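You operate a simulated robot arm through the tools that you are given. There is no shell and no other tool. Be economical: measure what you need, move in short steps, check, and stop when the job is done.

The job below is to be done with a simulated two-armed robot. You get a single attempt, and the scene is never put back.

Task
Put the yellow canister from the top of the square bench on the bottom shelf of the blue trolley and the white canister on the lower shelf of the blue trolley. Put the oil can on the top of the carton bench away on the board on the roller table. Put the DN25 pipe from the top of the carton bench on the top of the blue tank and the DN32 pipe on the silver large plate there. Do these in any order. Set down upright: canister, oil can.

Only the result counts: the job must be done as asked and must still hold three seconds after the hand-in. Knocking over, shifting, dropping, spilling or breaking anything else fails it.

Robot
Two 6-joint arms with two-finger parallel grippers on one trunk, on a base that drives. Base frame: it is fixed to the floor where the robot stands at the start and does not move with it; the origin is under the middle of the robot, x ahead of it, y to its left, z up; the surface under the hand at the start is at about z = 880. Lengths are in mm, angles in degrees, forces in N, time in s.
The left shoulder is at the start at [60, 187, 1172], the right one opposite. With the tool pointing down near the work surface each hand reaches from about 260 to 620 mm from the robot's upright axis, wherever it stands, measured 20 degrees to its own side. Places, roughly: board on the roller table [-4600, 8500, 900]; bottom shelf of the blue trolley [700, 700, 200]; large plate [4500, 0, 1000]; lower shelf of the blue trolley [700, 1200, 700]; oil can [4500, 750, 1000]; pipe [4500, 500, 1000]; top of the blue tank [4300, 3900, 700]. Payload 1.57 kg a hand.
The TCP of each hand is the grasp point between the finger pads, 30 mm short of the fingertips. In the tool frame z runs along the fingers and y along their closing line. The gripper opens to 110 mm. The fingers are 24 mm wide and 12 mm thick; the gripper's body (48 by 112 mm) begins 78 mm behind the TCP.
Orientation is that of the tool frame in the base frame, as a unit quaternion [x, y, z, w]. With the fingers straight down and closing along the base's y, the tool's x points along the base's -x, its y along +y and its z along -z.

Tools
- The arms move only by the tool play_rows. It takes "left_moves", "right_moves" or both (then of equal length, played together; a hand with none holds still); each is one flat list of numbers, 7 for each row, row after row: the finger opening in mm, from 0 to 110, then the shift along the tool's x, y, z in units of 250 mm (1.0 is 250 mm), then the turn, a rotation vector about the tool's x, y, z in units of 90 degrees (1.0 is 90 degrees). In form: [hand, tx, ty, tz, wx, wy, wz, hand, tx, ty, tz, wx, wy, wz, ...]. A call has 1 to 20 rows; each row is the pose to reach, as a shift and turn from the pose commanded when the call began, along the tool's axes at that moment. A call with a number of a shift or a turn outside -1 to 1 is refused whole. Each row takes 0.2 s and may step no farther than 50 mm and 8.6 degrees from the row before; otherwise, or with a gripper value out of range, the whole call is refused. A pose out of reach is approached as far as the arm can. The call stops where the force on the tool passes 40 N (or 10 N more than at its start, if that is more) or the arm is blocked; 0.2 s more then pass. Each finger travels about 153 mm/s and halts on what it meets, pressing with about 26 N; the grip force reading is that of the motor and also rises with nothing between the fingers. The clock runs only during rows and for 0.2 s after the last one: add rows that repeat a pose to give the fingers time. It gives the time, the measured TCP pose, the force on the tool (base axes), the opening and the grip force at its end, in the units of the frame above (readings bear some noise), with the torque about the TCP (base axes, N m) and any sound that the robot's microphone picked up.
- Cameras (640 x 400 px; columns grow to the right, rows downward): "scene" is now at [9.2, -8.5, 1703.8]; the picture's right is [-0.12, -0.99, 0.00], its down [-0.84, 0.10, -0.54] and it looks along [0.53, -0.06, -0.84] (base axes); focal length 278 px, centre (320, 200). "left" rides on the left gripper at [70, -16, -141] in its tool frame; the picture's right is [0.23, 0.97, 0.00], its down [-0.85, 0.20, -0.48] and it looks along [-0.47, 0.11, 0.88] (tool axes); focal length 222 px, centre (320, 200). "right" rides on the right gripper at [70, 16, -141] in its tool frame; the picture's right is [-0.23, 0.97, 0.00], its down [-0.86, -0.20, -0.48] and it looks along [-0.47, -0.11, 0.88] (tool axes); focal length 222 px, centre (320, 200). There is no depth. A picture from a camera that has moved, and an enlarged one, comes with that camera's place and axes in the base frame and with its lens.
- camera(camera): a new picture of that camera. It takes no simulated time.
- raise_lower(by): slides the trunk up (or, below 0, down) by that many mm; the arms and the scene camera ride with it, the base frame stays. It gives what a move gives, with no picture.
- base_move(legs): drives the robot by 1 to 6 legs, each [ahead, left, turn to the left] in mm, mm and degrees, along the robot's own axes; the way and the turn of a leg run together, so that a leg with both is an arc; at most 1500 mm and 180 degrees a leg. The arms and the cameras ride along, it lands a little off, and it stops where it bumps. It gives what a move gives.
- head_to(pan, tilt): turns the head with the scene camera to pan (to the left, within 86 degrees either way) and tilt (down, from -29 to 69), counted from straight ahead of the robot. It gives what a move gives.
- zoom(camera, box): a new picture of the part [left, top, right, bottom] of that camera's present view, enlarged. It takes no simulated time.
- close_job(): hands the job in; it is judged then, once.

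Work in short steps. Places have to be worked out from the pictures, the camera data and where the tool is seen: move nearer, look again, correct. Check each grasp and each placing, and mend what went wrong. You have 165 turns and 130 pictures in all, those below and enlarged ones among them. Open the grippers and draw the arms clear of the work before you hand the job in, unless the task says otherwise; then end with one line.

The tools are called after ">>>" as name(argument=value, ...) on one line, values as JSON. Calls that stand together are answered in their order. play_rows: Moves the arms, as the interface text tells. Its arguments: {"type":"object","properties":{"left_moves":{"type":"array","items":{"type":"number"}},"right_moves":{"type":"array","items":{"type":"number"}}},"required":[]} The other tools are called the same way: raise_lower (by) slides the trunk up or down; base_move (legs) drives the base; head_to (pan, tilt) turns the head that bears the scene camera; camera (camera) takes a picture; zoom (camera, box) takes an enlarged picture of a part of a camera's view; close_job () hands the job in.

At the start:

```text
t: 0.0
left_ee_pos: [439.2, 278.1, 1161.5]
left_tcp_rot: [-0.002, 1.0, 0.001, 0.0]
left_contact_force: [0.0, -0.1, -0.8]
left_torque: [0.01, 0.02, -0.05]
left_finger_gap: 110.0
left_finger_force: 0.1
right_ee_pos: [471.5, -82.4, 1164.7]
right_tcp_rot: [0.0, 1.0, -0.001, 0.001]
right_contact_force: [-0.3, 0.2, 0.7]
right_torque: [-0.01, -0.01, -0.02]
right_finger_gap: 109.9
right_finger_force: 0.1
trunk travel left (down, up): [-800.0, 190.0]
robot x, y, heading: [2.6, 1.0, 0.2]
head pan, tilt: [-6.7, 57.5]
```

scene: 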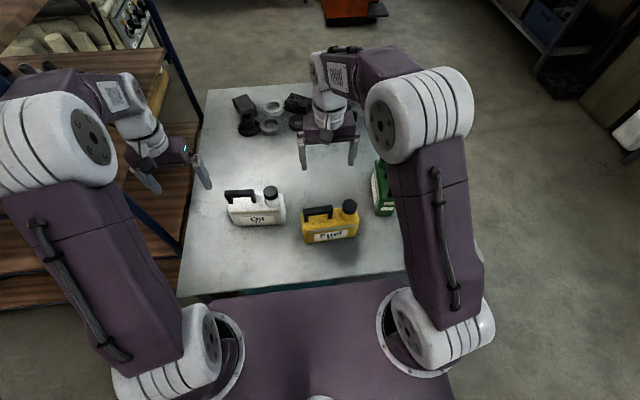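
right: 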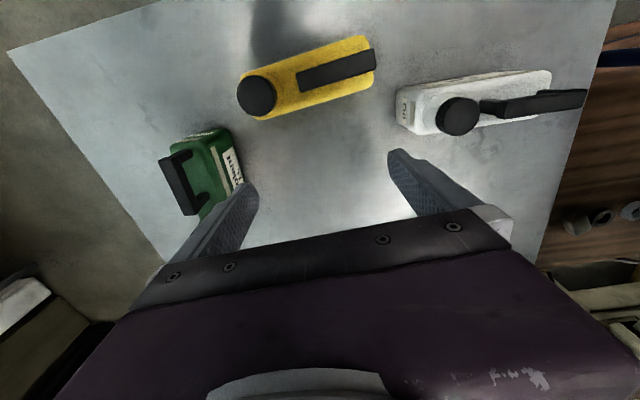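
left: 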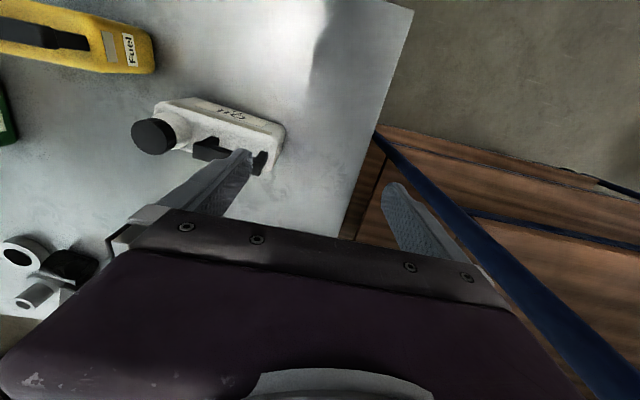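

The white canister looks to be near (490, 143) and the yellow near (412, -86). I'll pan the head left to see the trolley and its shelves.

>>> head_to(pan=50, tilt=45)

>>> camera(camera="scene")

>>> zoom(camera="right", box=[150, 20, 600, 260])

```text
t: 1.3
left_ee_pos: [438.8, 278.7, 1163.9]
left_tcp_rot: [0.0, 1.0, 0.001, 0.0]
left_contact_force: [-0.6, 0.2, 0.8]
left_torque: [-0.04, 0.01, 0.01]
left_finger_gap: 110.2
left_finger_force: 0.1
right_ee_pos: [470.6, -82.1, 1165.9]
right_tcp_rot: [0.0, 1.0, 0.0, 0.0]
right_contact_force: [-0.3, 0.5, -0.5]
right_torque: [0.0, 0.01, -0.02]
right_finger_gap: 110.0
right_finger_force: 0.1
trunk travel left (down, up): [-800.0, 190.0]
robot x, y, heading: [0.1, 0.9, 0.1]
head pan, tilt: [50.0, 45.0]
```

```text
126 pictures are left
camera scene: at [-7.4, 61.9, 1720.4], right [0.77, -0.64, 0.0], down [-0.46, -0.54, -0.71], along [0.45, 0.54, -0.71], focal length 278 px, centre (320, 200)
```

scene: 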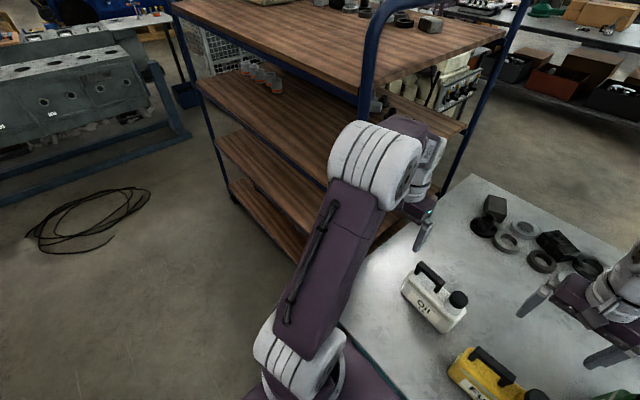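

```text
1.42 times, centred on (375, 140) of right
camera zoom: at [400.9, -66.4, 1306.2], right [0.23, 0.97, 0.0], down [0.86, -0.2, 0.48], along [0.47, -0.11, -0.88], focal length 316 px, centre (242, 285)
```

zoom: 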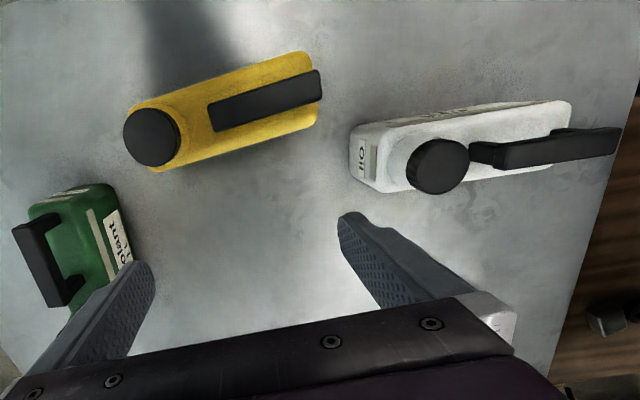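

I see a four-level trolley on the left: top about 1400, then about 1010, about 650 and about 200. The canisters lie with their long axis roughly along y. I'll zoom in on them for their geometry.

>>> zoom(camera="scene", box=[360, 240, 600, 400])

>>> zoom(camera="left", box=[0, 0, 320, 200])

```text
2.50 times, centred on (480, 320) of scene
camera zoom: at [-7.4, 61.9, 1720.4], right [0.77, -0.64, 0.0], down [-0.46, -0.54, -0.71], along [0.45, 0.54, -0.71], focal length 696 px, centre (-80, -100)
```

zoom: 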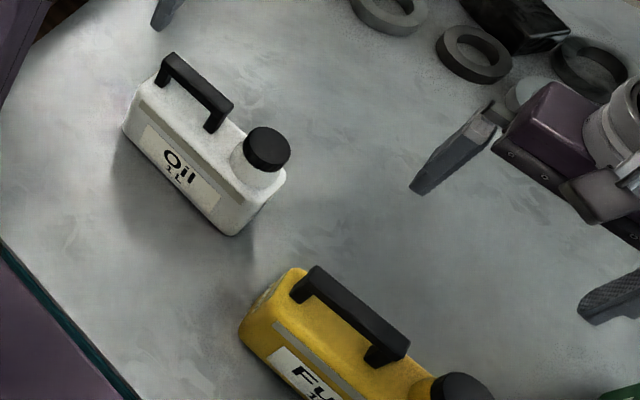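

```text
2.00 times, centred on (160, 100) of left
camera zoom: at [369.1, 262.7, 1304.4], right [-0.23, 0.97, 0.0], down [0.85, 0.2, 0.48], along [0.47, 0.11, -0.88], focal length 444 px, centre (640, 400)
```

zoom: 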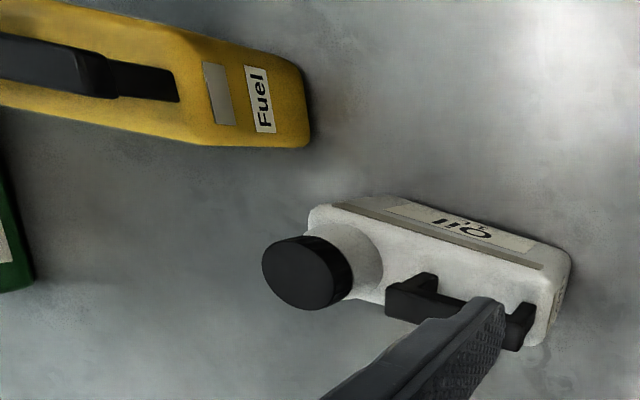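

White body measures about 163 x 65 x 90 mm, centred near (487, 135). I'll come in along the canister's long axis with a tilted tool, so I'll move the base back and right, then turn left.

>>> base_move(legs=[[-80, -350, 0], [0, 0, 50]])

>>> head_to(pan=-5, tilt=55)

>>> camera(camera="scene")

>>> camera(camera="right")

```text
t: 5.8
left_ee_pos: [-11.0, 163.0, 1163.0]
left_tcp_rot: [-0.423, 0.906, 0.0, 0.0]
left_contact_force: [0.4, 0.0, 0.0]
left_torque: [-0.03, 0.01, -0.02]
left_finger_gap: 110.0
left_finger_force: 0.0
right_ee_pos: [287.1, -45.7, 1164.3]
right_tcp_rot: [-0.422, 0.907, 0.0, -0.001]
right_contact_force: [0.6, 0.3, 0.1]
right_torque: [0.04, 0.04, 0.0]
right_finger_gap: 110.1
right_finger_force: 0.1
trunk travel left (down, up): [-800.0, 190.0]
robot x, y, heading: [-79.9, -352.1, 49.9]
head pan, tilt: [50.0, 45.0]
```

```text
t: 7.1
left_ee_pos: [-9.9, 164.2, 1162.0]
left_tcp_rot: [-0.422, 0.906, 0.001, -0.001]
left_contact_force: [0.1, -0.2, -0.2]
left_torque: [0.0, 0.0, 0.0]
left_finger_gap: 110.0
left_finger_force: 0.1
right_ee_pos: [285.5, -45.2, 1163.9]
right_tcp_rot: [-0.422, 0.907, 0.0, 0.0]
right_contact_force: [-0.1, 0.4, 0.4]
right_torque: [-0.02, -0.02, 0.0]
right_finger_gap: 109.9
right_finger_force: 0.0
trunk travel left (down, up): [-800.0, 190.0]
robot x, y, heading: [-80.9, -349.9, 50.0]
head pan, tilt: [-5.0, 55.0]
```

```text
122 pictures are left
camera scene: at [-67.0, -347.0, 1707.0], right [0.71, -0.71, 0.0], down [-0.58, -0.58, -0.57], along [0.41, 0.41, -0.82], focal length 278 px, centre (320, 200)
```

scene: 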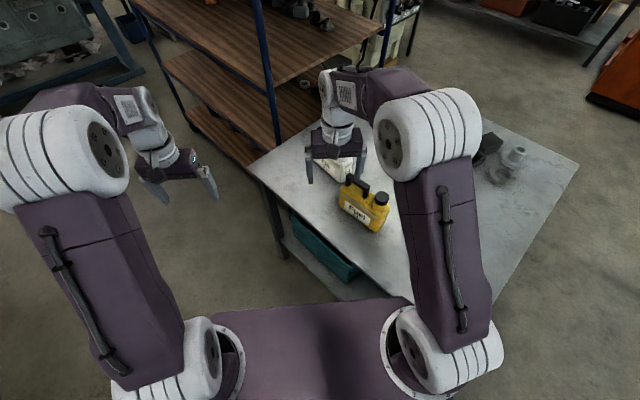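

```text
121 pictures are left
camera right: at [229.2, -88.0, 1306.2], right [-0.6, 0.8, 0.0], down [0.7, 0.53, 0.48], along [0.38, 0.29, -0.88], focal length 222 px, centre (320, 200)
```

right: 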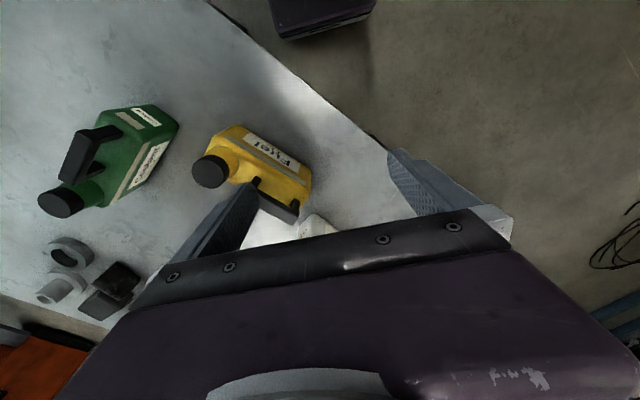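

I need yellow's exact position and yaw, so I'll zoom the right camera on it, and look with the scene camera too.

>>> zoom(camera="right", box=[160, 100, 340, 220])

>>> zoom(camera="scene", box=[290, 130, 440, 250])

```text
3.33 times, centred on (250, 160) of right
camera zoom: at [229.2, -88.0, 1306.2], right [-0.6, 0.8, 0.0], down [0.7, 0.53, 0.48], along [0.38, 0.29, -0.88], focal length 740 px, centre (553, 333)
```

zoom: 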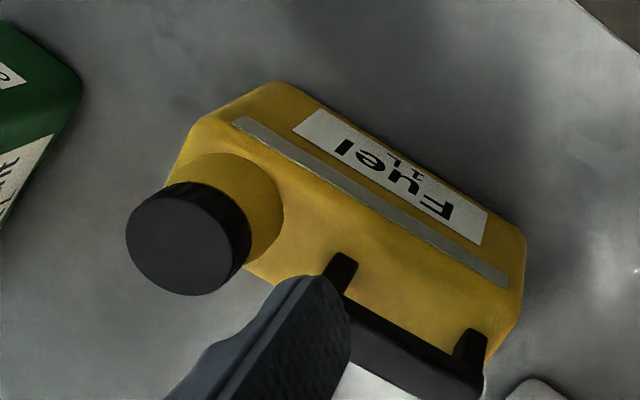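

```text
3.33 times, centred on (365, 190) of scene
camera zoom: at [-67.0, -347.0, 1707.0], right [0.71, -0.71, 0.0], down [-0.58, -0.58, -0.57], along [0.41, 0.41, -0.82], focal length 927 px, centre (170, 233)
```

zoom: 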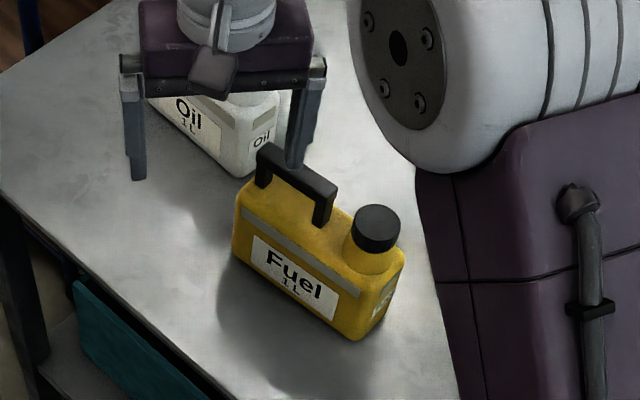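

Yellow's front bottom edge runs from about (380, -158) to (370, -2), so yaw is about 94° and the centre is near (404, -78). I'll bring the right hand to a pre-grasp pitched 45°, looking along yellow's long axis from the cap end.

>>> play_rows(right_moves=[110, 0.0283, -0.1066, 0.049, -0.024, -0.0593, -0.0579, 110, 0.0565, -0.2132, 0.098, -0.048, -0.1186, -0.1158, 110, 0.0848, -0.3198, 0.147, -0.072, -0.1779, -0.1737, 110, 0.113, -0.4264, 0.196, -0.096, -0.2372, -0.2316, 110, 0.1413, -0.533, 0.245, -0.12, -0.2965, -0.2895, 110, 0.1695, -0.6396, 0.294, -0.144, -0.3558, -0.3474, 110, 0.1978, -0.7462, 0.343, -0.168, -0.4151, -0.4053, 110, 0.226, -0.853, 0.392, -0.192, -0.4747, -0.463, 110, 0.226, -0.853, 0.392, -0.192, -0.4747, -0.463])

>>> camera(camera="right")

>>> camera(camera="scene")

```text
t: 9.1
left_ee_pos: [-11.2, 164.5, 1162.7]
left_tcp_rot: [-0.422, 0.907, 0.0, 0.0]
left_contact_force: [-0.5, -0.6, 0.2]
left_torque: [-0.01, -0.04, 0.02]
left_finger_gap: 110.1
left_finger_force: 0.0
right_ee_pos: [412.4, -225.6, 1065.8]
right_tcp_rot: [0.674, -0.63, -0.281, -0.263]
right_contact_force: [-0.1, -0.6, -0.6]
right_torque: [0.02, -0.05, -0.01]
right_finger_gap: 110.1
right_finger_force: 0.1
trunk travel left (down, up): [-800.0, 190.0]
robot x, y, heading: [-78.4, -347.4, 49.6]
head pan, tilt: [-5.0, 55.0]
```

```text
118 pictures are left
camera right: at [406.7, -375.9, 1116.6], right [-0.98, 0.09, 0.16], down [0.18, 0.28, 0.94], along [0.04, 0.96, -0.29], focal length 222 px, centre (320, 200)
```

right: 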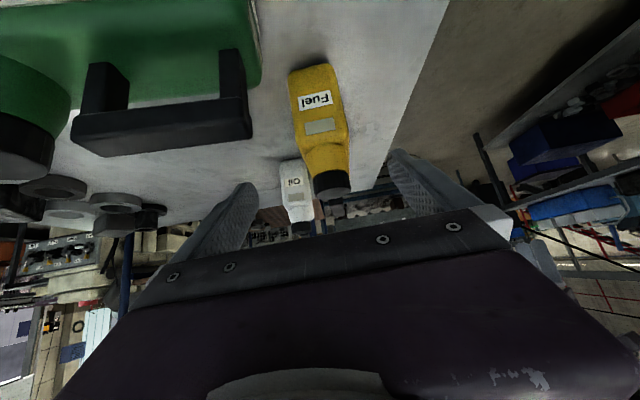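

```text
117 pictures are left
camera scene: at [-67.8, -346.3, 1707.0], right [0.71, -0.71, 0.0], down [-0.58, -0.58, -0.57], along [0.41, 0.4, -0.82], focal length 278 px, centre (320, 200)
```

scene: 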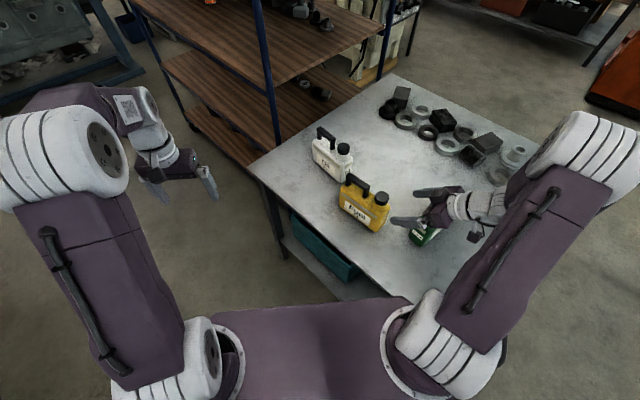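

The view lines up, with the near face about 60 mm wide around x 397. I'll zoom to refine it.

>>> zoom(camera="right", box=[260, 50, 380, 220])

```text
2.35 times, centred on (320, 135) of right
camera zoom: at [406.7, -375.9, 1116.6], right [-0.98, 0.09, 0.16], down [0.18, 0.28, 0.94], along [0.04, 0.96, -0.29], focal length 523 px, centre (320, 353)
```

zoom: 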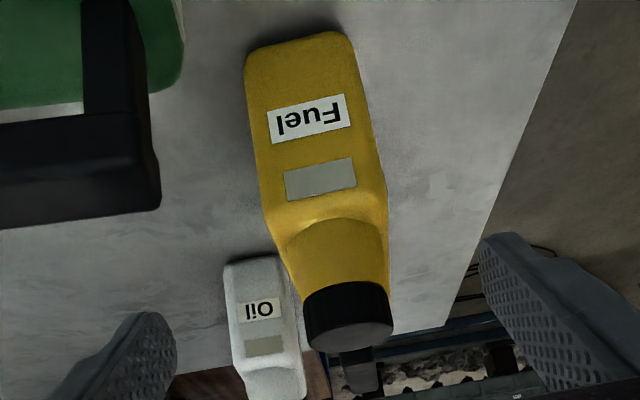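

Yellow's centreline at the cap end is x≈399 and the cap top is at about 1032. I'll advance 145 mm with a small sideways correction.

>>> play_rows(right_moves=[110, 0, 0.024, 0.1, 0, 0, 0, 110, 0, 0.024, 0.25, 0, 0, 0, 110, 0, 0.024, 0.4, 0, 0, 0, 110, 0, 0.024, 0.5, 0, 0, 0, 110, 0, 0.024, 0.58, 0, 0, 0, 110, 0, 0.024, 0.58, 0, 0, 0])

>>> camera(camera="right")

>>> zoom(camera="scene", box=[290, 130, 510, 270])

```text
t: 10.5
left_ee_pos: [-10.3, 161.8, 1162.9]
left_tcp_rot: [-0.423, 0.906, 0.001, 0.001]
left_contact_force: [-0.1, -0.4, -0.3]
left_torque: [0.03, 0.0, 0.02]
left_finger_gap: 109.8
left_finger_force: 0.0
right_ee_pos: [401.7, -124.1, 962.8]
right_tcp_rot: [0.676, -0.63, -0.28, -0.261]
right_contact_force: [-0.8, -0.1, 0.1]
right_torque: [-0.04, 0.01, -0.01]
right_finger_gap: 110.3
right_finger_force: 0.1
trunk travel left (down, up): [-800.0, 190.0]
robot x, y, heading: [-79.5, -350.3, 49.9]
head pan, tilt: [-5.0, 55.0]
```

```text
115 pictures are left
camera right: at [394.8, -273.9, 1014.5], right [-0.98, 0.09, 0.16], down [0.18, 0.28, 0.94], along [0.04, 0.96, -0.29], focal length 222 px, centre (320, 200)
```

right: 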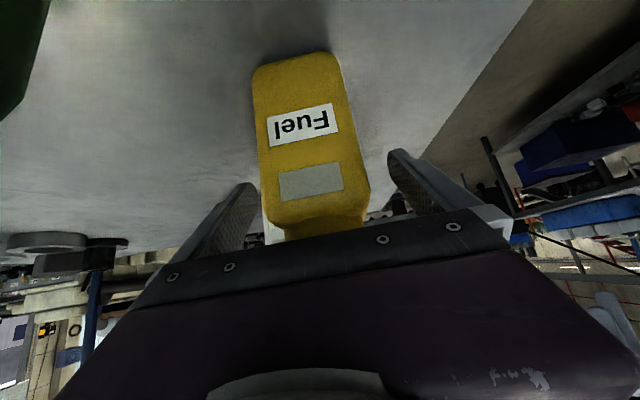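

```text
2.86 times, centred on (400, 200) of scene
camera zoom: at [-67.0, -347.4, 1707.0], right [0.71, -0.71, 0.0], down [-0.58, -0.58, -0.57], along [0.41, 0.4, -0.82], focal length 795 px, centre (91, 200)
```

zoom: 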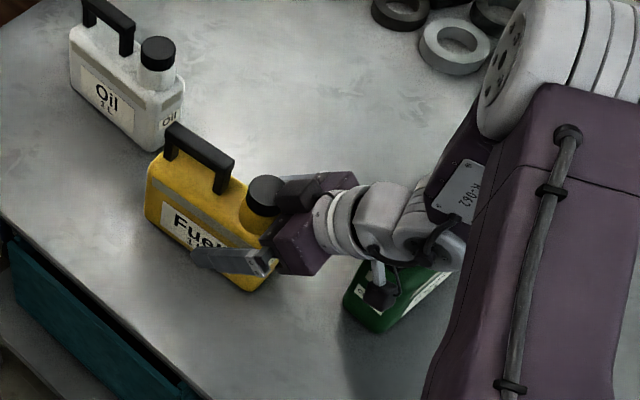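

The fingers straddle the body, and the camera mount clears green. I'll make a small sideways correction and close.

>>> play_rows(right_moves=[110, 0, -0.014, 0.005, 0, 0, 0, 80, 0, -0.014, 0.005, 0, 0, 0, 50, 0, -0.014, 0.005, 0, 0, 0, 30, 0, -0.014, 0.005, 0, 0, 0, 30, 0, -0.014, 0.005, 0, 0, 0, 30, 0, -0.014, 0.005, 0, 0, 0])

```text
t: 11.9
left_ee_pos: [-9.3, 163.2, 1162.8]
left_tcp_rot: [-0.422, 0.906, 0.0, -0.001]
left_contact_force: [0.4, -0.3, -0.2]
left_torque: [0.01, 0.01, -0.01]
left_finger_gap: 110.0
left_finger_force: 0.0
right_ee_pos: [403.5, -123.1, 963.3]
right_tcp_rot: [0.675, -0.631, -0.28, -0.261]
right_contact_force: [-0.1, -1.0, -0.1]
right_torque: [-0.33, -0.16, -0.19]
right_finger_gap: 59.9
right_finger_force: 26.0
trunk travel left (down, up): [-800.0, 190.0]
robot x, y, heading: [-83.4, -351.1, 50.1]
head pan, tilt: [-5.0, 55.0]
```

Gripped at 60 mm. Lifting 100 mm straight up.

>>> play_rows(right_moves=[20, -0.03, 0, -0.03, 0, 0, 0, 20, -0.1, 0, -0.1, 0, 0, 0, 20, -0.2, 0, -0.2, 0, 0, 0, 20, -0.29, 0, -0.29, 0, 0, 0, 20, -0.29, 0, -0.29, 0, 0, 0])

>>> camera(camera="scene")

```text
t: 13.1
left_ee_pos: [-8.5, 165.1, 1163.1]
left_tcp_rot: [-0.422, 0.906, 0.001, 0.0]
left_contact_force: [0.4, 0.7, -1.0]
left_torque: [-0.05, 0.02, -0.01]
left_finger_gap: 110.0
left_finger_force: 0.0
right_ee_pos: [403.6, -122.9, 1063.8]
right_tcp_rot: [0.675, -0.631, -0.28, -0.26]
right_contact_force: [-0.7, 0.4, -9.1]
right_torque: [-0.37, -0.03, 0.02]
right_finger_gap: 59.9
right_finger_force: 25.8
trunk travel left (down, up): [-800.0, 190.0]
robot x, y, heading: [-78.9, -352.6, 49.9]
head pan, tilt: [-5.0, 55.0]
```

```text
113 pictures are left
camera scene: at [-65.0, -346.3, 1706.9], right [0.71, -0.71, 0.0], down [-0.58, -0.58, -0.57], along [0.41, 0.4, -0.82], focal length 278 px, centre (320, 200)
```

scene: 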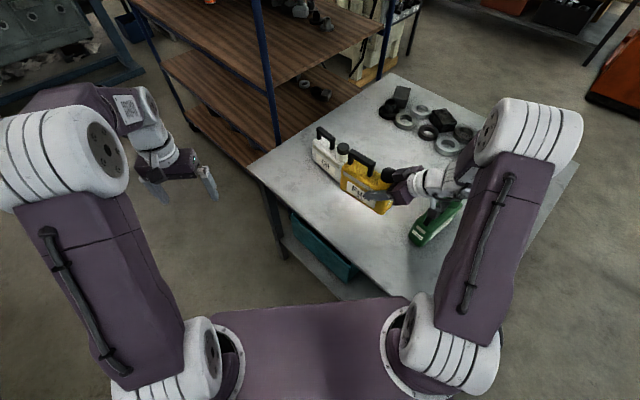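

Held firmly (about 0.93 kg). I'll back away from the bench, square up to heading 0 and slide left to face the trolley's long side.

>>> base_move(legs=[[-79, 482, 0], [0, 0, -50], [0, 1200, 0]])

>>> head_to(pan=10, tilt=35)

>>> camera(camera="scene")

```text
t: 23.9
left_ee_pos: [-53.0, 1365.3, 1163.5]
left_tcp_rot: [0.001, 1.0, 0.001, -0.001]
left_contact_force: [-0.1, 0.0, 0.6]
left_torque: [-0.03, -0.01, -0.01]
left_finger_gap: 110.1
left_finger_force: 0.1
right_ee_pos: [-6.7, 863.7, 1064.2]
right_tcp_rot: [-0.344, 0.857, 0.143, 0.355]
right_contact_force: [0.2, -1.1, -8.4]
right_torque: [-0.27, 0.21, 0.0]
right_finger_gap: 60.0
right_finger_force: 26.4
trunk travel left (down, up): [-800.0, 190.0]
robot x, y, heading: [-495.6, 1091.7, -0.4]
head pan, tilt: [-5.0, 55.0]
```

```text
t: 24.7
left_ee_pos: [-53.2, 1366.1, 1163.2]
left_tcp_rot: [0.001, 1.0, 0.001, 0.0]
left_contact_force: [-0.8, 0.6, 1.0]
left_torque: [-0.04, -0.02, -0.01]
left_finger_gap: 110.1
left_finger_force: 0.0
right_ee_pos: [-8.2, 865.1, 1065.2]
right_tcp_rot: [-0.344, 0.858, 0.143, 0.354]
right_contact_force: [-0.3, -0.5, -8.6]
right_torque: [-0.23, 0.28, 0.0]
right_finger_gap: 60.0
right_finger_force: 25.9
trunk travel left (down, up): [-800.0, 190.0]
robot x, y, heading: [-496.5, 1089.9, -0.3]
head pan, tilt: [10.0, 35.0]
```

```text
112 pictures are left
camera scene: at [-465.7, 1103.3, 1735.1], right [0.17, -0.99, 0.0], down [-0.57, -0.1, -0.82], along [0.81, 0.14, -0.57], focal length 278 px, centre (320, 200)
```

scene: 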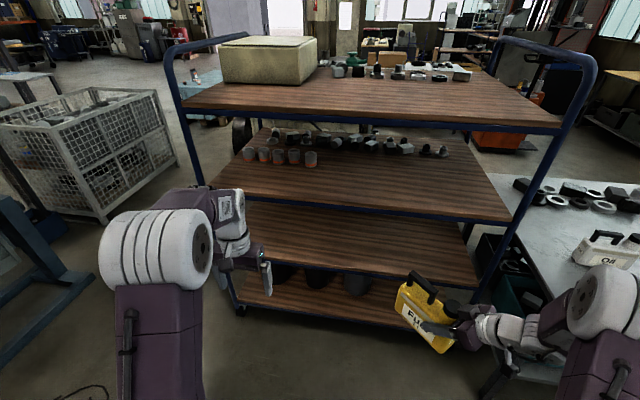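

The trolley front is at x≈475, spanning y≈510–1740, with shelves at about 200, 700, 1030 and 1430. I'll yaw the right tool to point forward and draw the left hand back.

>>> play_rows(right_moves=[20, 0, 0, 0, 0.0577, 0, 0.0577, 20, 0, 0, 0, 0.1153, 0, 0.1153, 20, 0, 0, 0, 0.173, 0, 0.173, 20, 0, 0, 0, 0.2307, 0, 0.2307, 20, 0, 0, 0, 0.2883, 0, 0.2883, 20, 0, 0, 0, 0.346, 0, 0.346], left_moves=[110, 0.08, 0, 0, 0, 0, 0, 110, 0.16, 0, 0, 0, 0, 0, 110, 0.24, 0, 0, 0, 0, 0, 110, 0.32, 0, 0, 0, 0, 0, 110, 0.4, 0, 0, 0, 0, 0, 110, 0.48, 0, 0, 0, 0, 0])

>>> camera(camera="right")

>>> camera(camera="scene")

```text
t: 26.1
left_ee_pos: [-173.3, 1365.9, 1163.8]
left_tcp_rot: [0.002, 1.0, 0.0, 0.0]
left_contact_force: [0.9, 0.2, -0.2]
left_torque: [0.03, -0.03, 0.03]
left_finger_gap: 110.2
left_finger_force: 0.0
right_ee_pos: [3.5, 856.7, 1080.6]
right_tcp_rot: [0.007, 0.926, 0.014, 0.377]
right_contact_force: [-0.1, 0.0, -8.6]
right_torque: [-0.02, 0.33, -0.03]
right_finger_gap: 60.1
right_finger_force: 26.2
right hand out of reach, approached as far as the arm can: row 5, 6
trunk travel left (down, up): [-800.0, 190.0]
robot x, y, heading: [-498.5, 1086.8, -0.4]
head pan, tilt: [10.0, 35.0]
```

```text
111 pictures are left
camera right: at [-145.3, 871.8, 1134.2], right [0.16, 0.97, 0.19], down [0.28, -0.23, 0.93], along [0.95, -0.1, -0.31], focal length 222 px, centre (320, 200)
```

right: 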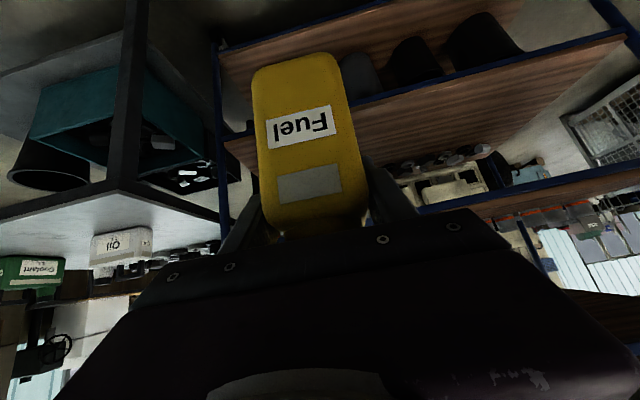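

```text
110 pictures are left
camera scene: at [-466.7, 1103.3, 1735.2], right [0.17, -0.99, 0.0], down [-0.57, -0.1, -0.82], along [0.81, 0.14, -0.57], focal length 278 px, centre (320, 200)
```

scene: 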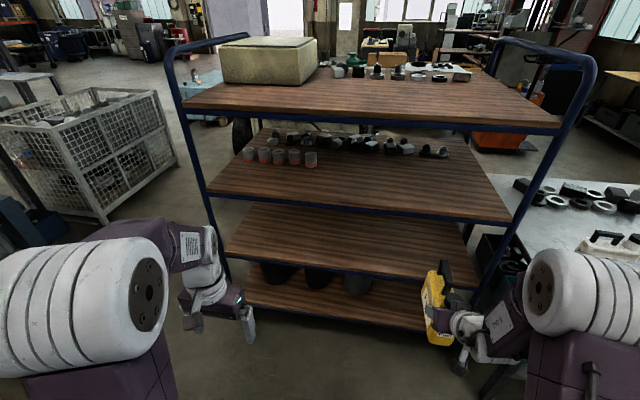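

The tool now points forward with the canister upright, though the wrist needed slightly more reach. I'll lower the trunk 700 mm well clear of the trolley and look.

>>> raise_lower(by=-700)

>>> camera(camera="right")

>>> camera(camera="scene")

```text
refused: -700 is not a number from -400 to 400
```

```text
109 pictures are left
camera right: at [-145.3, 871.8, 1134.2], right [0.16, 0.97, 0.19], down [0.28, -0.23, 0.93], along [0.95, -0.1, -0.31], focal length 222 px, centre (320, 200)
```

right: 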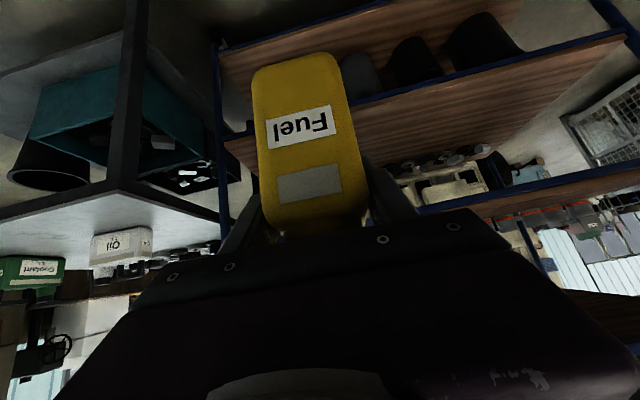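

```text
108 pictures are left
camera scene: at [-466.7, 1103.3, 1735.2], right [0.17, -0.99, 0.0], down [-0.57, -0.1, -0.82], along [0.81, 0.14, -0.57], focal length 278 px, centre (320, 200)
```

scene: 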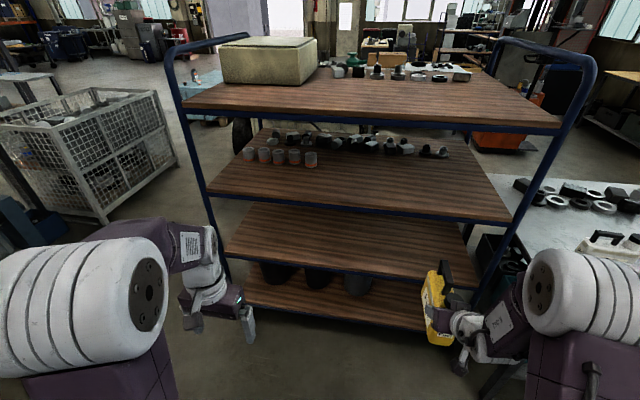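

Limited to 400 per call, so I'll do it in two steps.

>>> raise_lower(by=-400)

>>> raise_lower(by=-300)

>>> camera(camera="right")

>>> camera(camera="scene")

```text
t: 29.9
left_ee_pos: [-173.3, 1365.5, 763.4]
left_tcp_rot: [0.001, 1.0, 0.001, 0.001]
left_contact_force: [-0.4, -0.8, 0.4]
left_torque: [-0.01, 0.03, -0.01]
left_finger_gap: 110.2
left_finger_force: 0.2
right_ee_pos: [3.3, 857.5, 681.2]
right_tcp_rot: [0.005, 0.927, 0.016, 0.376]
right_contact_force: [0.0, 0.2, -8.8]
right_torque: [0.0, 0.32, -0.01]
right_finger_gap: 59.7
right_finger_force: 25.7
trunk travel left (down, up): [-400.0, 590.0]
robot x, y, heading: [-495.5, 1087.5, 0.1]
head pan, tilt: [10.0, 35.0]
```

```text
t: 32.9
left_ee_pos: [-172.9, 1367.4, 464.1]
left_tcp_rot: [0.001, 1.0, 0.0, -0.001]
left_contact_force: [0.3, -0.1, 0.7]
left_torque: [-0.01, -0.01, -0.01]
left_finger_gap: 110.0
left_finger_force: 0.0
right_ee_pos: [3.5, 856.5, 379.9]
right_tcp_rot: [0.005, 0.926, 0.015, 0.377]
right_contact_force: [-0.1, -0.5, -8.1]
right_torque: [-0.04, 0.38, 0.04]
right_finger_gap: 59.8
right_finger_force: 26.2
trunk travel left (down, up): [-100.0, 890.0]
robot x, y, heading: [-496.7, 1085.7, -0.3]
head pan, tilt: [10.0, 35.0]
```

```text
107 pictures are left
camera right: at [-145.2, 871.7, 433.9], right [0.16, 0.97, 0.19], down [0.28, -0.23, 0.93], along [0.95, -0.1, -0.31], focal length 222 px, centre (320, 200)
```

right: 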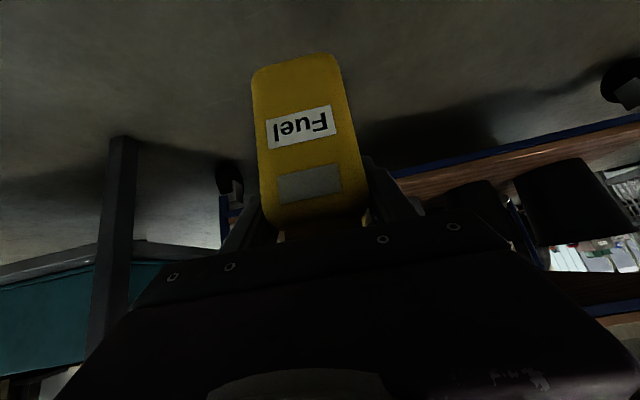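

```text
106 pictures are left
camera scene: at [-466.4, 1103.3, 1035.2], right [0.17, -0.99, 0.0], down [-0.57, -0.1, -0.82], along [0.81, 0.14, -0.57], focal length 278 px, centre (320, 200)
```

scene: 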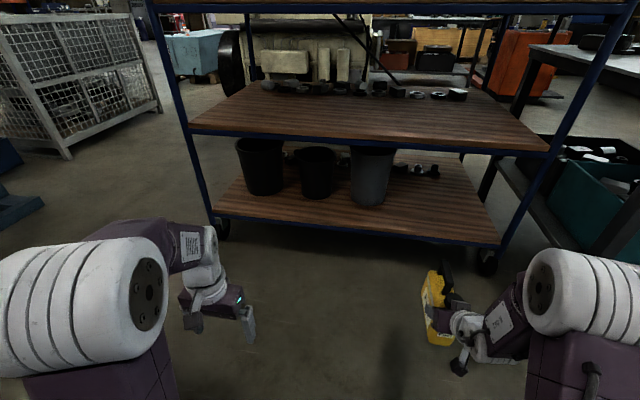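

The bottom shelf surface is at about 235–245 and free right of the grey bucket. The canister's bottom is at about 297. I'll shift right to y≈760, go ahead 300 and draw the left hand further back.

>>> play_rows(left_moves=[110, 0.1, 0, 0, 0, 0, 0, 110, 0.2, 0, 0, 0, 0, 0, 110, 0.28, 0, 0, 0, 0, 0])

>>> base_move(legs=[[0, -97, 0], [300, 0, 0]])

>>> head_to(pan=-15, tilt=50)

>>> camera(camera="scene")

>>> camera(camera="right")

```text
t: 33.7
left_ee_pos: [-243.9, 1367.0, 463.5]
left_tcp_rot: [0.001, 1.0, 0.001, 0.001]
left_contact_force: [-0.6, 0.3, -0.2]
left_torque: [0.01, -0.01, -0.02]
left_finger_gap: 110.3
left_finger_force: 0.1
right_ee_pos: [2.6, 857.6, 379.9]
right_tcp_rot: [0.006, 0.926, 0.015, 0.376]
right_contact_force: [0.6, 0.2, -9.2]
right_torque: [0.01, 0.36, 0.01]
right_finger_gap: 60.0
right_finger_force: 26.6
trunk travel left (down, up): [-100.0, 890.0]
robot x, y, heading: [-494.7, 1093.0, -0.3]
head pan, tilt: [10.0, 35.0]
```

```text
t: 36.5
left_ee_pos: [60.7, 1269.4, 462.4]
left_tcp_rot: [0.001, 1.0, 0.001, 0.0]
left_contact_force: [0.0, 0.0, 0.2]
left_torque: [0.0, 0.02, 0.0]
left_finger_gap: 110.1
left_finger_force: 0.1
right_ee_pos: [306.1, 759.6, 379.9]
right_tcp_rot: [0.006, 0.926, 0.014, 0.376]
right_contact_force: [-0.8, -0.4, -9.8]
right_torque: [-0.06, 0.38, -0.01]
right_finger_gap: 60.0
right_finger_force: 26.4
trunk travel left (down, up): [-100.0, 890.0]
robot x, y, heading: [-193.1, 989.7, 0.1]
head pan, tilt: [10.0, 35.0]
```

```text
t: 37.4
left_ee_pos: [60.0, 1269.8, 462.7]
left_tcp_rot: [0.002, 1.0, 0.0, -0.001]
left_contact_force: [-1.2, 0.2, -0.4]
left_torque: [-0.03, 0.03, -0.03]
left_finger_gap: 110.0
left_finger_force: 0.0
right_ee_pos: [306.0, 759.3, 378.8]
right_tcp_rot: [0.007, 0.926, 0.014, 0.377]
right_contact_force: [-0.2, 0.3, -9.9]
right_torque: [-0.01, 0.33, -0.03]
right_finger_gap: 59.6
right_finger_force: 25.9
trunk travel left (down, up): [-100.0, 890.0]
robot x, y, heading: [-190.5, 991.4, -0.1]
head pan, tilt: [-15.0, 50.0]
```

```text
105 pictures are left
camera scene: at [-176.3, 970.7, 1013.5], right [-0.26, -0.97, 0.0], down [-0.74, 0.2, -0.64], along [0.62, -0.17, -0.77], focal length 278 px, centre (320, 200)
```

scene: 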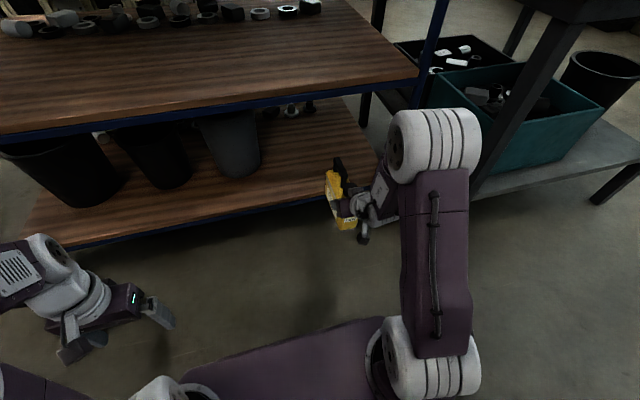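

```text
104 pictures are left
camera right: at [157.1, 774.2, 433.8], right [0.16, 0.97, 0.19], down [0.28, -0.23, 0.93], along [0.95, -0.1, -0.31], focal length 222 px, centre (320, 200)
```

right: 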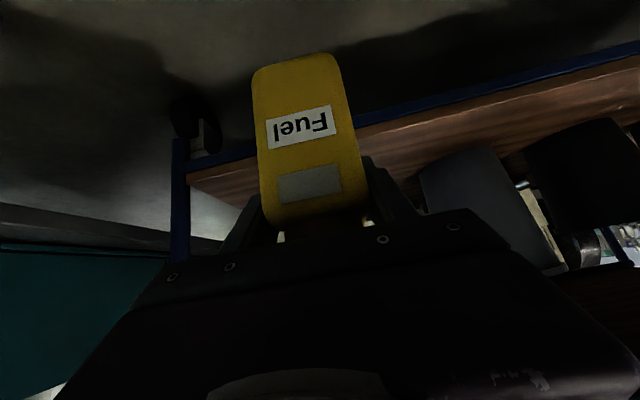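

Triangulating the shelf edge gives X≈477, z≈224. I'll drive in 180 and then reach forward 75 with the arm.

>>> base_move(legs=[[180, 0, 0]])

>>> play_rows(right_moves=[20, -0.07, 0, 0.07, 0, 0, 0, 20, -0.14, 0, 0.14, 0, 0, 0, 20, -0.21, 0, 0.21, 0, 0, 0, 20, -0.21, 0, 0.21, 0, 0, 0])

>>> camera(camera="scene")

>>> camera(camera="right")

```text
t: 38.9
left_ee_pos: [241.9, 1269.3, 462.5]
left_tcp_rot: [0.001, 1.0, 0.001, 0.001]
left_contact_force: [0.9, 0.2, 0.8]
left_torque: [0.0, 0.0, 0.0]
left_finger_gap: 110.0
left_finger_force: 0.0
right_ee_pos: [487.3, 760.3, 380.9]
right_tcp_rot: [0.006, 0.926, 0.014, 0.376]
right_contact_force: [0.5, -0.3, -9.2]
right_torque: [-0.02, 0.34, -0.01]
right_finger_gap: 59.9
right_finger_force: 26.0
trunk travel left (down, up): [-100.0, 890.0]
robot x, y, heading: [-9.2, 988.7, -0.3]
head pan, tilt: [-15.0, 50.0]
```

```text
t: 39.9
left_ee_pos: [241.2, 1270.5, 462.5]
left_tcp_rot: [0.001, 1.0, 0.001, 0.0]
left_contact_force: [-0.1, 0.5, 0.5]
left_torque: [0.0, 0.04, 0.0]
left_finger_gap: 110.0
left_finger_force: 0.1
right_ee_pos: [562.6, 759.5, 378.0]
right_tcp_rot: [0.006, 0.927, 0.015, 0.376]
right_contact_force: [-0.4, 0.3, -9.3]
right_torque: [0.0, 0.31, -0.02]
right_finger_gap: 59.9
right_finger_force: 25.7
trunk travel left (down, up): [-100.0, 890.0]
robot x, y, heading: [-8.9, 988.8, -0.2]
head pan, tilt: [-15.0, 50.0]
```

```text
103 pictures are left
camera scene: at [6.0, 970.1, 1013.4], right [-0.26, -0.97, 0.0], down [-0.74, 0.2, -0.64], along [0.62, -0.17, -0.77], focal length 278 px, centre (320, 200)
```

scene: 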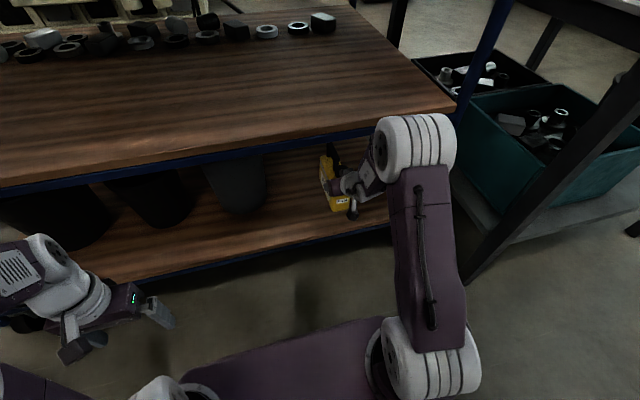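

```text
102 pictures are left
camera right: at [413.7, 773.9, 431.9], right [0.16, 0.97, 0.19], down [0.28, -0.23, 0.93], along [0.95, -0.1, -0.31], focal length 222 px, centre (320, 200)
```

right: 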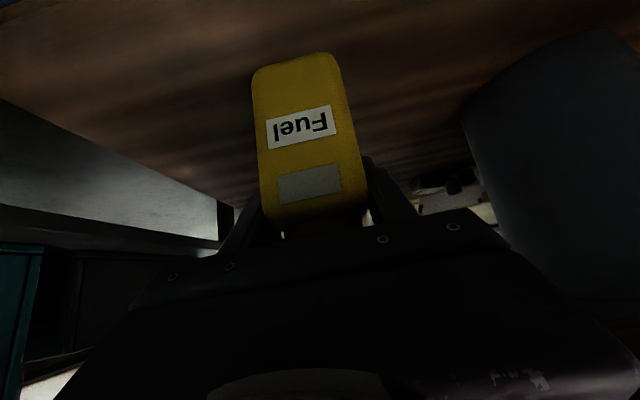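

The canister is well over the shelf with clear space around it. Lowering by trunk 55 mm.

>>> raise_lower(by=-55)

>>> zoom(camera="right", box=[200, 0, 440, 150])

```text
t: 40.9
left_ee_pos: [240.9, 1270.5, 409.0]
left_tcp_rot: [0.001, 1.0, 0.001, 0.0]
left_contact_force: [0.3, -0.1, 1.1]
left_torque: [0.04, 0.0, -0.02]
left_finger_gap: 110.0
left_finger_force: 0.0
right_ee_pos: [563.0, 759.8, 324.1]
right_tcp_rot: [0.006, 0.926, 0.014, 0.377]
right_contact_force: [1.8, -0.9, -4.6]
right_torque: [-0.18, -0.39, 0.02]
right_finger_gap: 59.7
right_finger_force: 25.5
trunk travel left (down, up): [-45.0, 945.0]
robot x, y, heading: [-9.5, 990.7, -0.2]
head pan, tilt: [-15.0, 50.0]
```

```text
2.67 times, centred on (320, 75) of right
camera zoom: at [414.0, 773.9, 377.9], right [0.16, 0.97, 0.19], down [0.28, -0.23, 0.93], along [0.95, -0.1, -0.3], focal length 592 px, centre (320, 533)
```

zoom: 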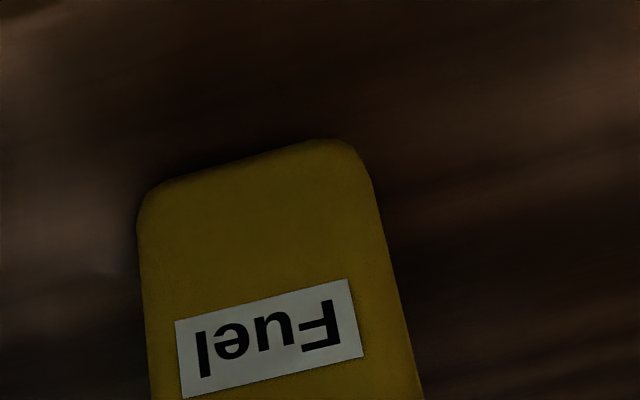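

The far bottom edge is already touching (force fell and torque flipped). I'll lower in small steps with the arm and watch the force.

>>> play_rows(right_moves=[20, 0.004, 0, 0.004, 0, 0, 0, 20, 0.008, 0, 0.008, 0, 0, 0, 20, 0.008, 0, 0.008, 0, 0, 0])

```text
t: 41.7
left_ee_pos: [240.8, 1269.2, 408.8]
left_tcp_rot: [0.001, 1.0, 0.0, 0.001]
left_contact_force: [0.3, 0.1, -0.3]
left_torque: [-0.02, -0.02, -0.01]
left_finger_gap: 110.3
left_finger_force: 0.0
right_ee_pos: [562.5, 759.6, 323.3]
right_tcp_rot: [0.005, 0.925, 0.013, 0.379]
right_contact_force: [-2.8, -1.2, 12.3]
right_torque: [-0.65, 0.03, 0.06]
right_finger_gap: 59.9
right_finger_force: 26.2
trunk travel left (down, up): [-45.0, 945.0]
robot x, y, heading: [-9.4, 993.8, -0.5]
head pan, tilt: [-15.0, 50.0]
```

Both ends bear now (about 21 N support). Opening, then retreating along the tool axis.

>>> play_rows(right_moves=[70, 0, 0, 0, 0, 0, 0, 110, 0, 0, 0, 0, 0, 0, 110, 0, 0, 0, 0, 0, 0, 110, 0, 0, -0.1, 0, 0, 0, 110, 0, 0, -0.25, 0, 0, 0, 110, 0, 0, -0.4, 0, 0, 0, 110, 0, 0, -0.55, 0, 0, 0])

>>> camera(camera="right")

>>> camera(camera="scene")

```text
t: 43.3
left_ee_pos: [241.3, 1269.0, 407.9]
left_tcp_rot: [0.001, 1.0, 0.0, 0.0]
left_contact_force: [0.5, 0.5, 0.1]
left_torque: [-0.03, 0.01, 0.02]
left_finger_gap: 109.6
left_finger_force: 0.1
right_ee_pos: [466.4, 755.4, 420.5]
right_tcp_rot: [0.005, 0.926, 0.015, 0.377]
right_contact_force: [0.0, -1.0, -0.1]
right_torque: [-0.02, 0.02, 0.01]
right_finger_gap: 109.9
right_finger_force: 0.1
trunk travel left (down, up): [-45.0, 945.0]
robot x, y, heading: [-7.8, 993.9, -0.2]
head pan, tilt: [-15.0, 50.0]
```

```text
100 pictures are left
camera right: at [317.9, 770.2, 474.3], right [0.16, 0.97, 0.19], down [0.28, -0.23, 0.93], along [0.95, -0.1, -0.31], focal length 222 px, centre (320, 200)
```

right: 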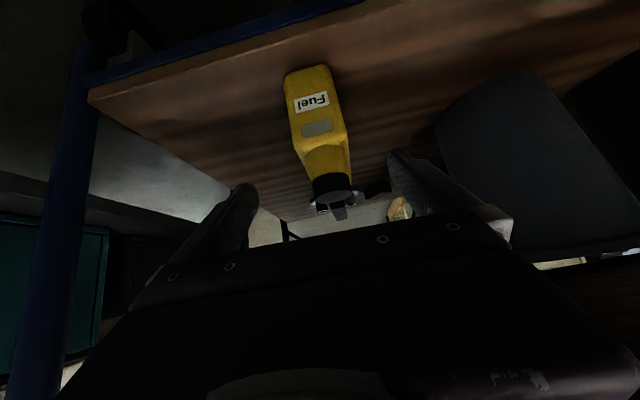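

```text
99 pictures are left
camera scene: at [5.0, 970.4, 958.4], right [-0.26, -0.97, 0.0], down [-0.74, 0.2, -0.64], along [0.62, -0.17, -0.77], focal length 278 px, centre (320, 200)
```

scene: 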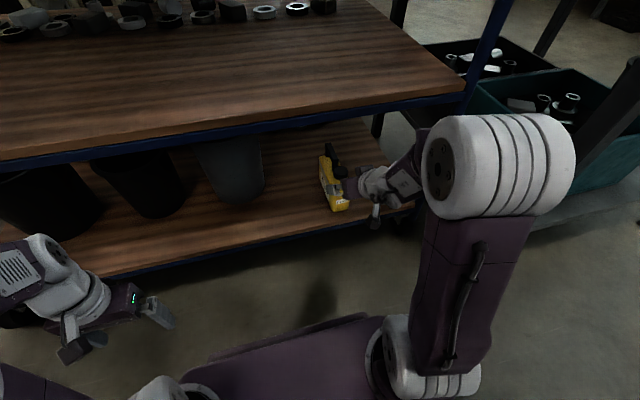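

Yellow stands upright on the bottom shelf. I'll back out, raise the trunk, and go round for the white canister.

>>> base_move(legs=[[-500, 0, 0]])

>>> raise_lower(by=400)

>>> raise_lower(by=355)

>>> base_move(legs=[[0, -1143, 0], [0, 0, 50], [294, -351, 0]])

>>> camera(camera="right")

>>> camera(camera="scene")

```text
t: 46.2
left_ee_pos: [-254.7, 1270.8, 408.3]
left_tcp_rot: [0.003, 1.0, 0.002, 0.0]
left_contact_force: [0.8, 0.1, -0.1]
left_torque: [-0.04, -0.03, 0.01]
left_finger_gap: 110.1
left_finger_force: 0.0
right_ee_pos: [-30.2, 756.6, 420.5]
right_tcp_rot: [0.008, 0.926, 0.013, 0.376]
right_contact_force: [0.2, -0.5, -0.1]
right_torque: [0.0, 0.03, 0.05]
right_finger_gap: 110.1
right_finger_force: 0.0
trunk travel left (down, up): [-45.0, 945.0]
robot x, y, heading: [-505.5, 991.8, -0.5]
head pan, tilt: [-15.0, 50.0]
```

```text
t: 50.0
left_ee_pos: [-253.7, 1270.8, 807.5]
left_tcp_rot: [0.003, 1.0, 0.001, 0.0]
left_contact_force: [-0.9, -0.5, 0.2]
left_torque: [-0.01, 0.0, 0.0]
left_finger_gap: 109.9
left_finger_force: 0.0
right_ee_pos: [-30.1, 757.0, 820.8]
right_tcp_rot: [0.007, 0.926, 0.014, 0.376]
right_contact_force: [-0.2, 0.2, -0.4]
right_torque: [0.0, 0.04, -0.02]
right_finger_gap: 110.0
right_finger_force: 0.0
trunk travel left (down, up): [-445.0, 545.0]
robot x, y, heading: [-506.8, 992.0, -0.3]
head pan, tilt: [-15.0, 50.0]
```

```text
t: 53.5
left_ee_pos: [-255.1, 1271.0, 1164.6]
left_tcp_rot: [0.003, 1.0, 0.001, 0.0]
left_contact_force: [1.3, 0.6, 0.0]
left_torque: [0.02, -0.01, 0.0]
left_finger_gap: 109.8
left_finger_force: 0.0
right_ee_pos: [-29.7, 755.9, 1175.2]
right_tcp_rot: [0.008, 0.926, 0.013, 0.377]
right_contact_force: [-0.3, -0.2, 0.1]
right_torque: [-0.01, 0.04, 0.02]
right_finger_gap: 109.7
right_finger_force: 0.0
trunk travel left (down, up): [-800.0, 190.0]
robot x, y, heading: [-510.1, 993.9, -0.3]
head pan, tilt: [-15.0, 50.0]
```

```text
t: 63.9
left_ee_pos: [-101.9, 218.2, 1162.6]
left_tcp_rot: [-0.419, 0.908, 0.001, 0.002]
left_contact_force: [0.1, 0.1, 0.9]
left_torque: [-0.01, 0.0, 0.03]
left_finger_gap: 110.2
left_finger_force: 0.0
right_ee_pos: [436.1, 58.1, 1175.5]
right_tcp_rot: [-0.384, 0.843, 0.171, 0.336]
right_contact_force: [-0.4, -0.7, -0.6]
right_torque: [0.02, 0.01, 0.01]
right_finger_gap: 110.1
right_finger_force: 0.0
trunk travel left (down, up): [-800.0, 190.0]
robot x, y, heading: [-47.8, -153.1, 49.9]
head pan, tilt: [-15.0, 50.0]
```

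```text
98 pictures are left
camera right: at [329.4, -45.9, 1229.5], right [-0.63, 0.75, 0.19], down [0.35, 0.07, 0.93], along [0.69, 0.66, -0.31], focal length 222 px, centre (320, 200)
```

right: 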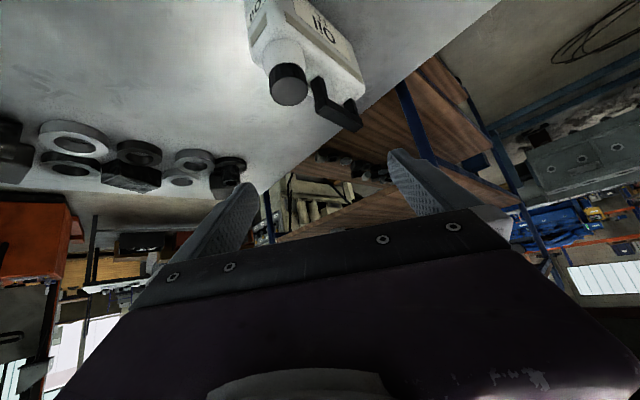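

```text
97 pictures are left
camera scene: at [-26.4, -155.9, 1713.5], right [0.57, -0.82, 0.0], down [-0.63, -0.43, -0.64], along [0.53, 0.36, -0.77], focal length 278 px, centre (320, 200)
```

scene: 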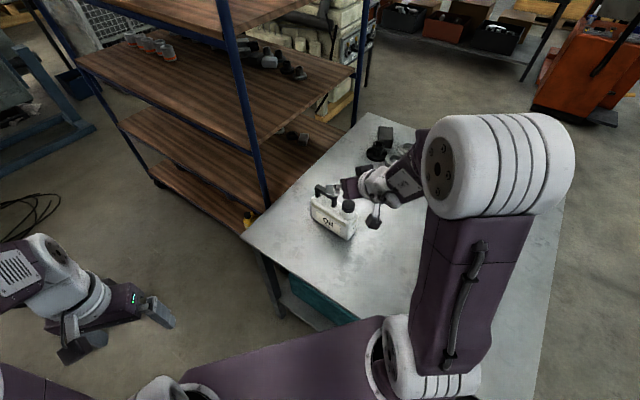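

I'll bring the hand to a pre-grasp at the white canister's cap end, with yaw about 90° and pitch 45°.

>>> play_rows(right_moves=[110, 0.0613, -0.0578, 0.0387, -0.0523, 0, -0.0523, 110, 0.1226, -0.1156, 0.0774, -0.1046, 0, -0.1046, 110, 0.1839, -0.1734, 0.1161, -0.1569, 0, -0.1569, 110, 0.2452, -0.2312, 0.1548, -0.2092, 0, -0.2092, 110, 0.3065, -0.289, 0.1935, -0.2615, 0, -0.2615, 110, 0.368, -0.347, 0.232, -0.314, 0, -0.314, 110, 0.368, -0.347, 0.232, -0.314, 0, -0.314])

>>> zoom(camera="right", box=[220, 30, 420, 230])

```text
t: 65.5
left_ee_pos: [-100.0, 218.1, 1163.0]
left_tcp_rot: [-0.419, 0.908, 0.001, 0.0]
left_contact_force: [-0.2, -1.2, 0.0]
left_torque: [-0.01, 0.0, 0.02]
left_finger_gap: 110.1
left_finger_force: 0.1
right_ee_pos: [485.0, -14.7, 1067.7]
right_tcp_rot: [-0.647, 0.657, 0.284, 0.264]
right_contact_force: [-0.8, -0.9, -0.2]
right_torque: [0.01, -0.02, -0.05]
right_finger_gap: 110.0
right_finger_force: 0.1
trunk travel left (down, up): [-800.0, 190.0]
robot x, y, heading: [-50.4, -150.9, 49.3]
head pan, tilt: [-15.0, 50.0]
```

```text
2.00 times, centred on (320, 130) of right
camera zoom: at [470.0, -164.5, 1118.1], right [-0.97, 0.16, 0.19], down [0.23, 0.26, 0.94], along [0.1, 0.95, -0.29], focal length 444 px, centre (320, 340)
```

zoom: 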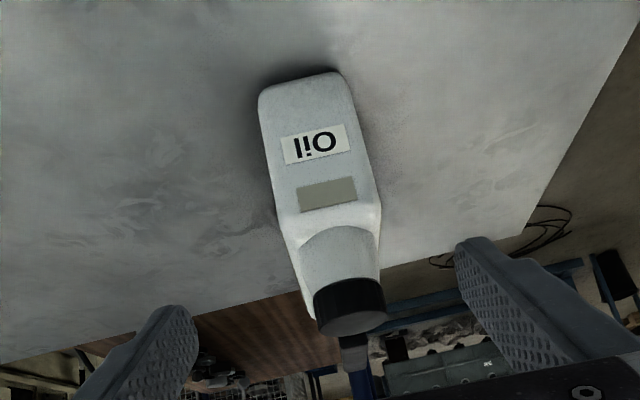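

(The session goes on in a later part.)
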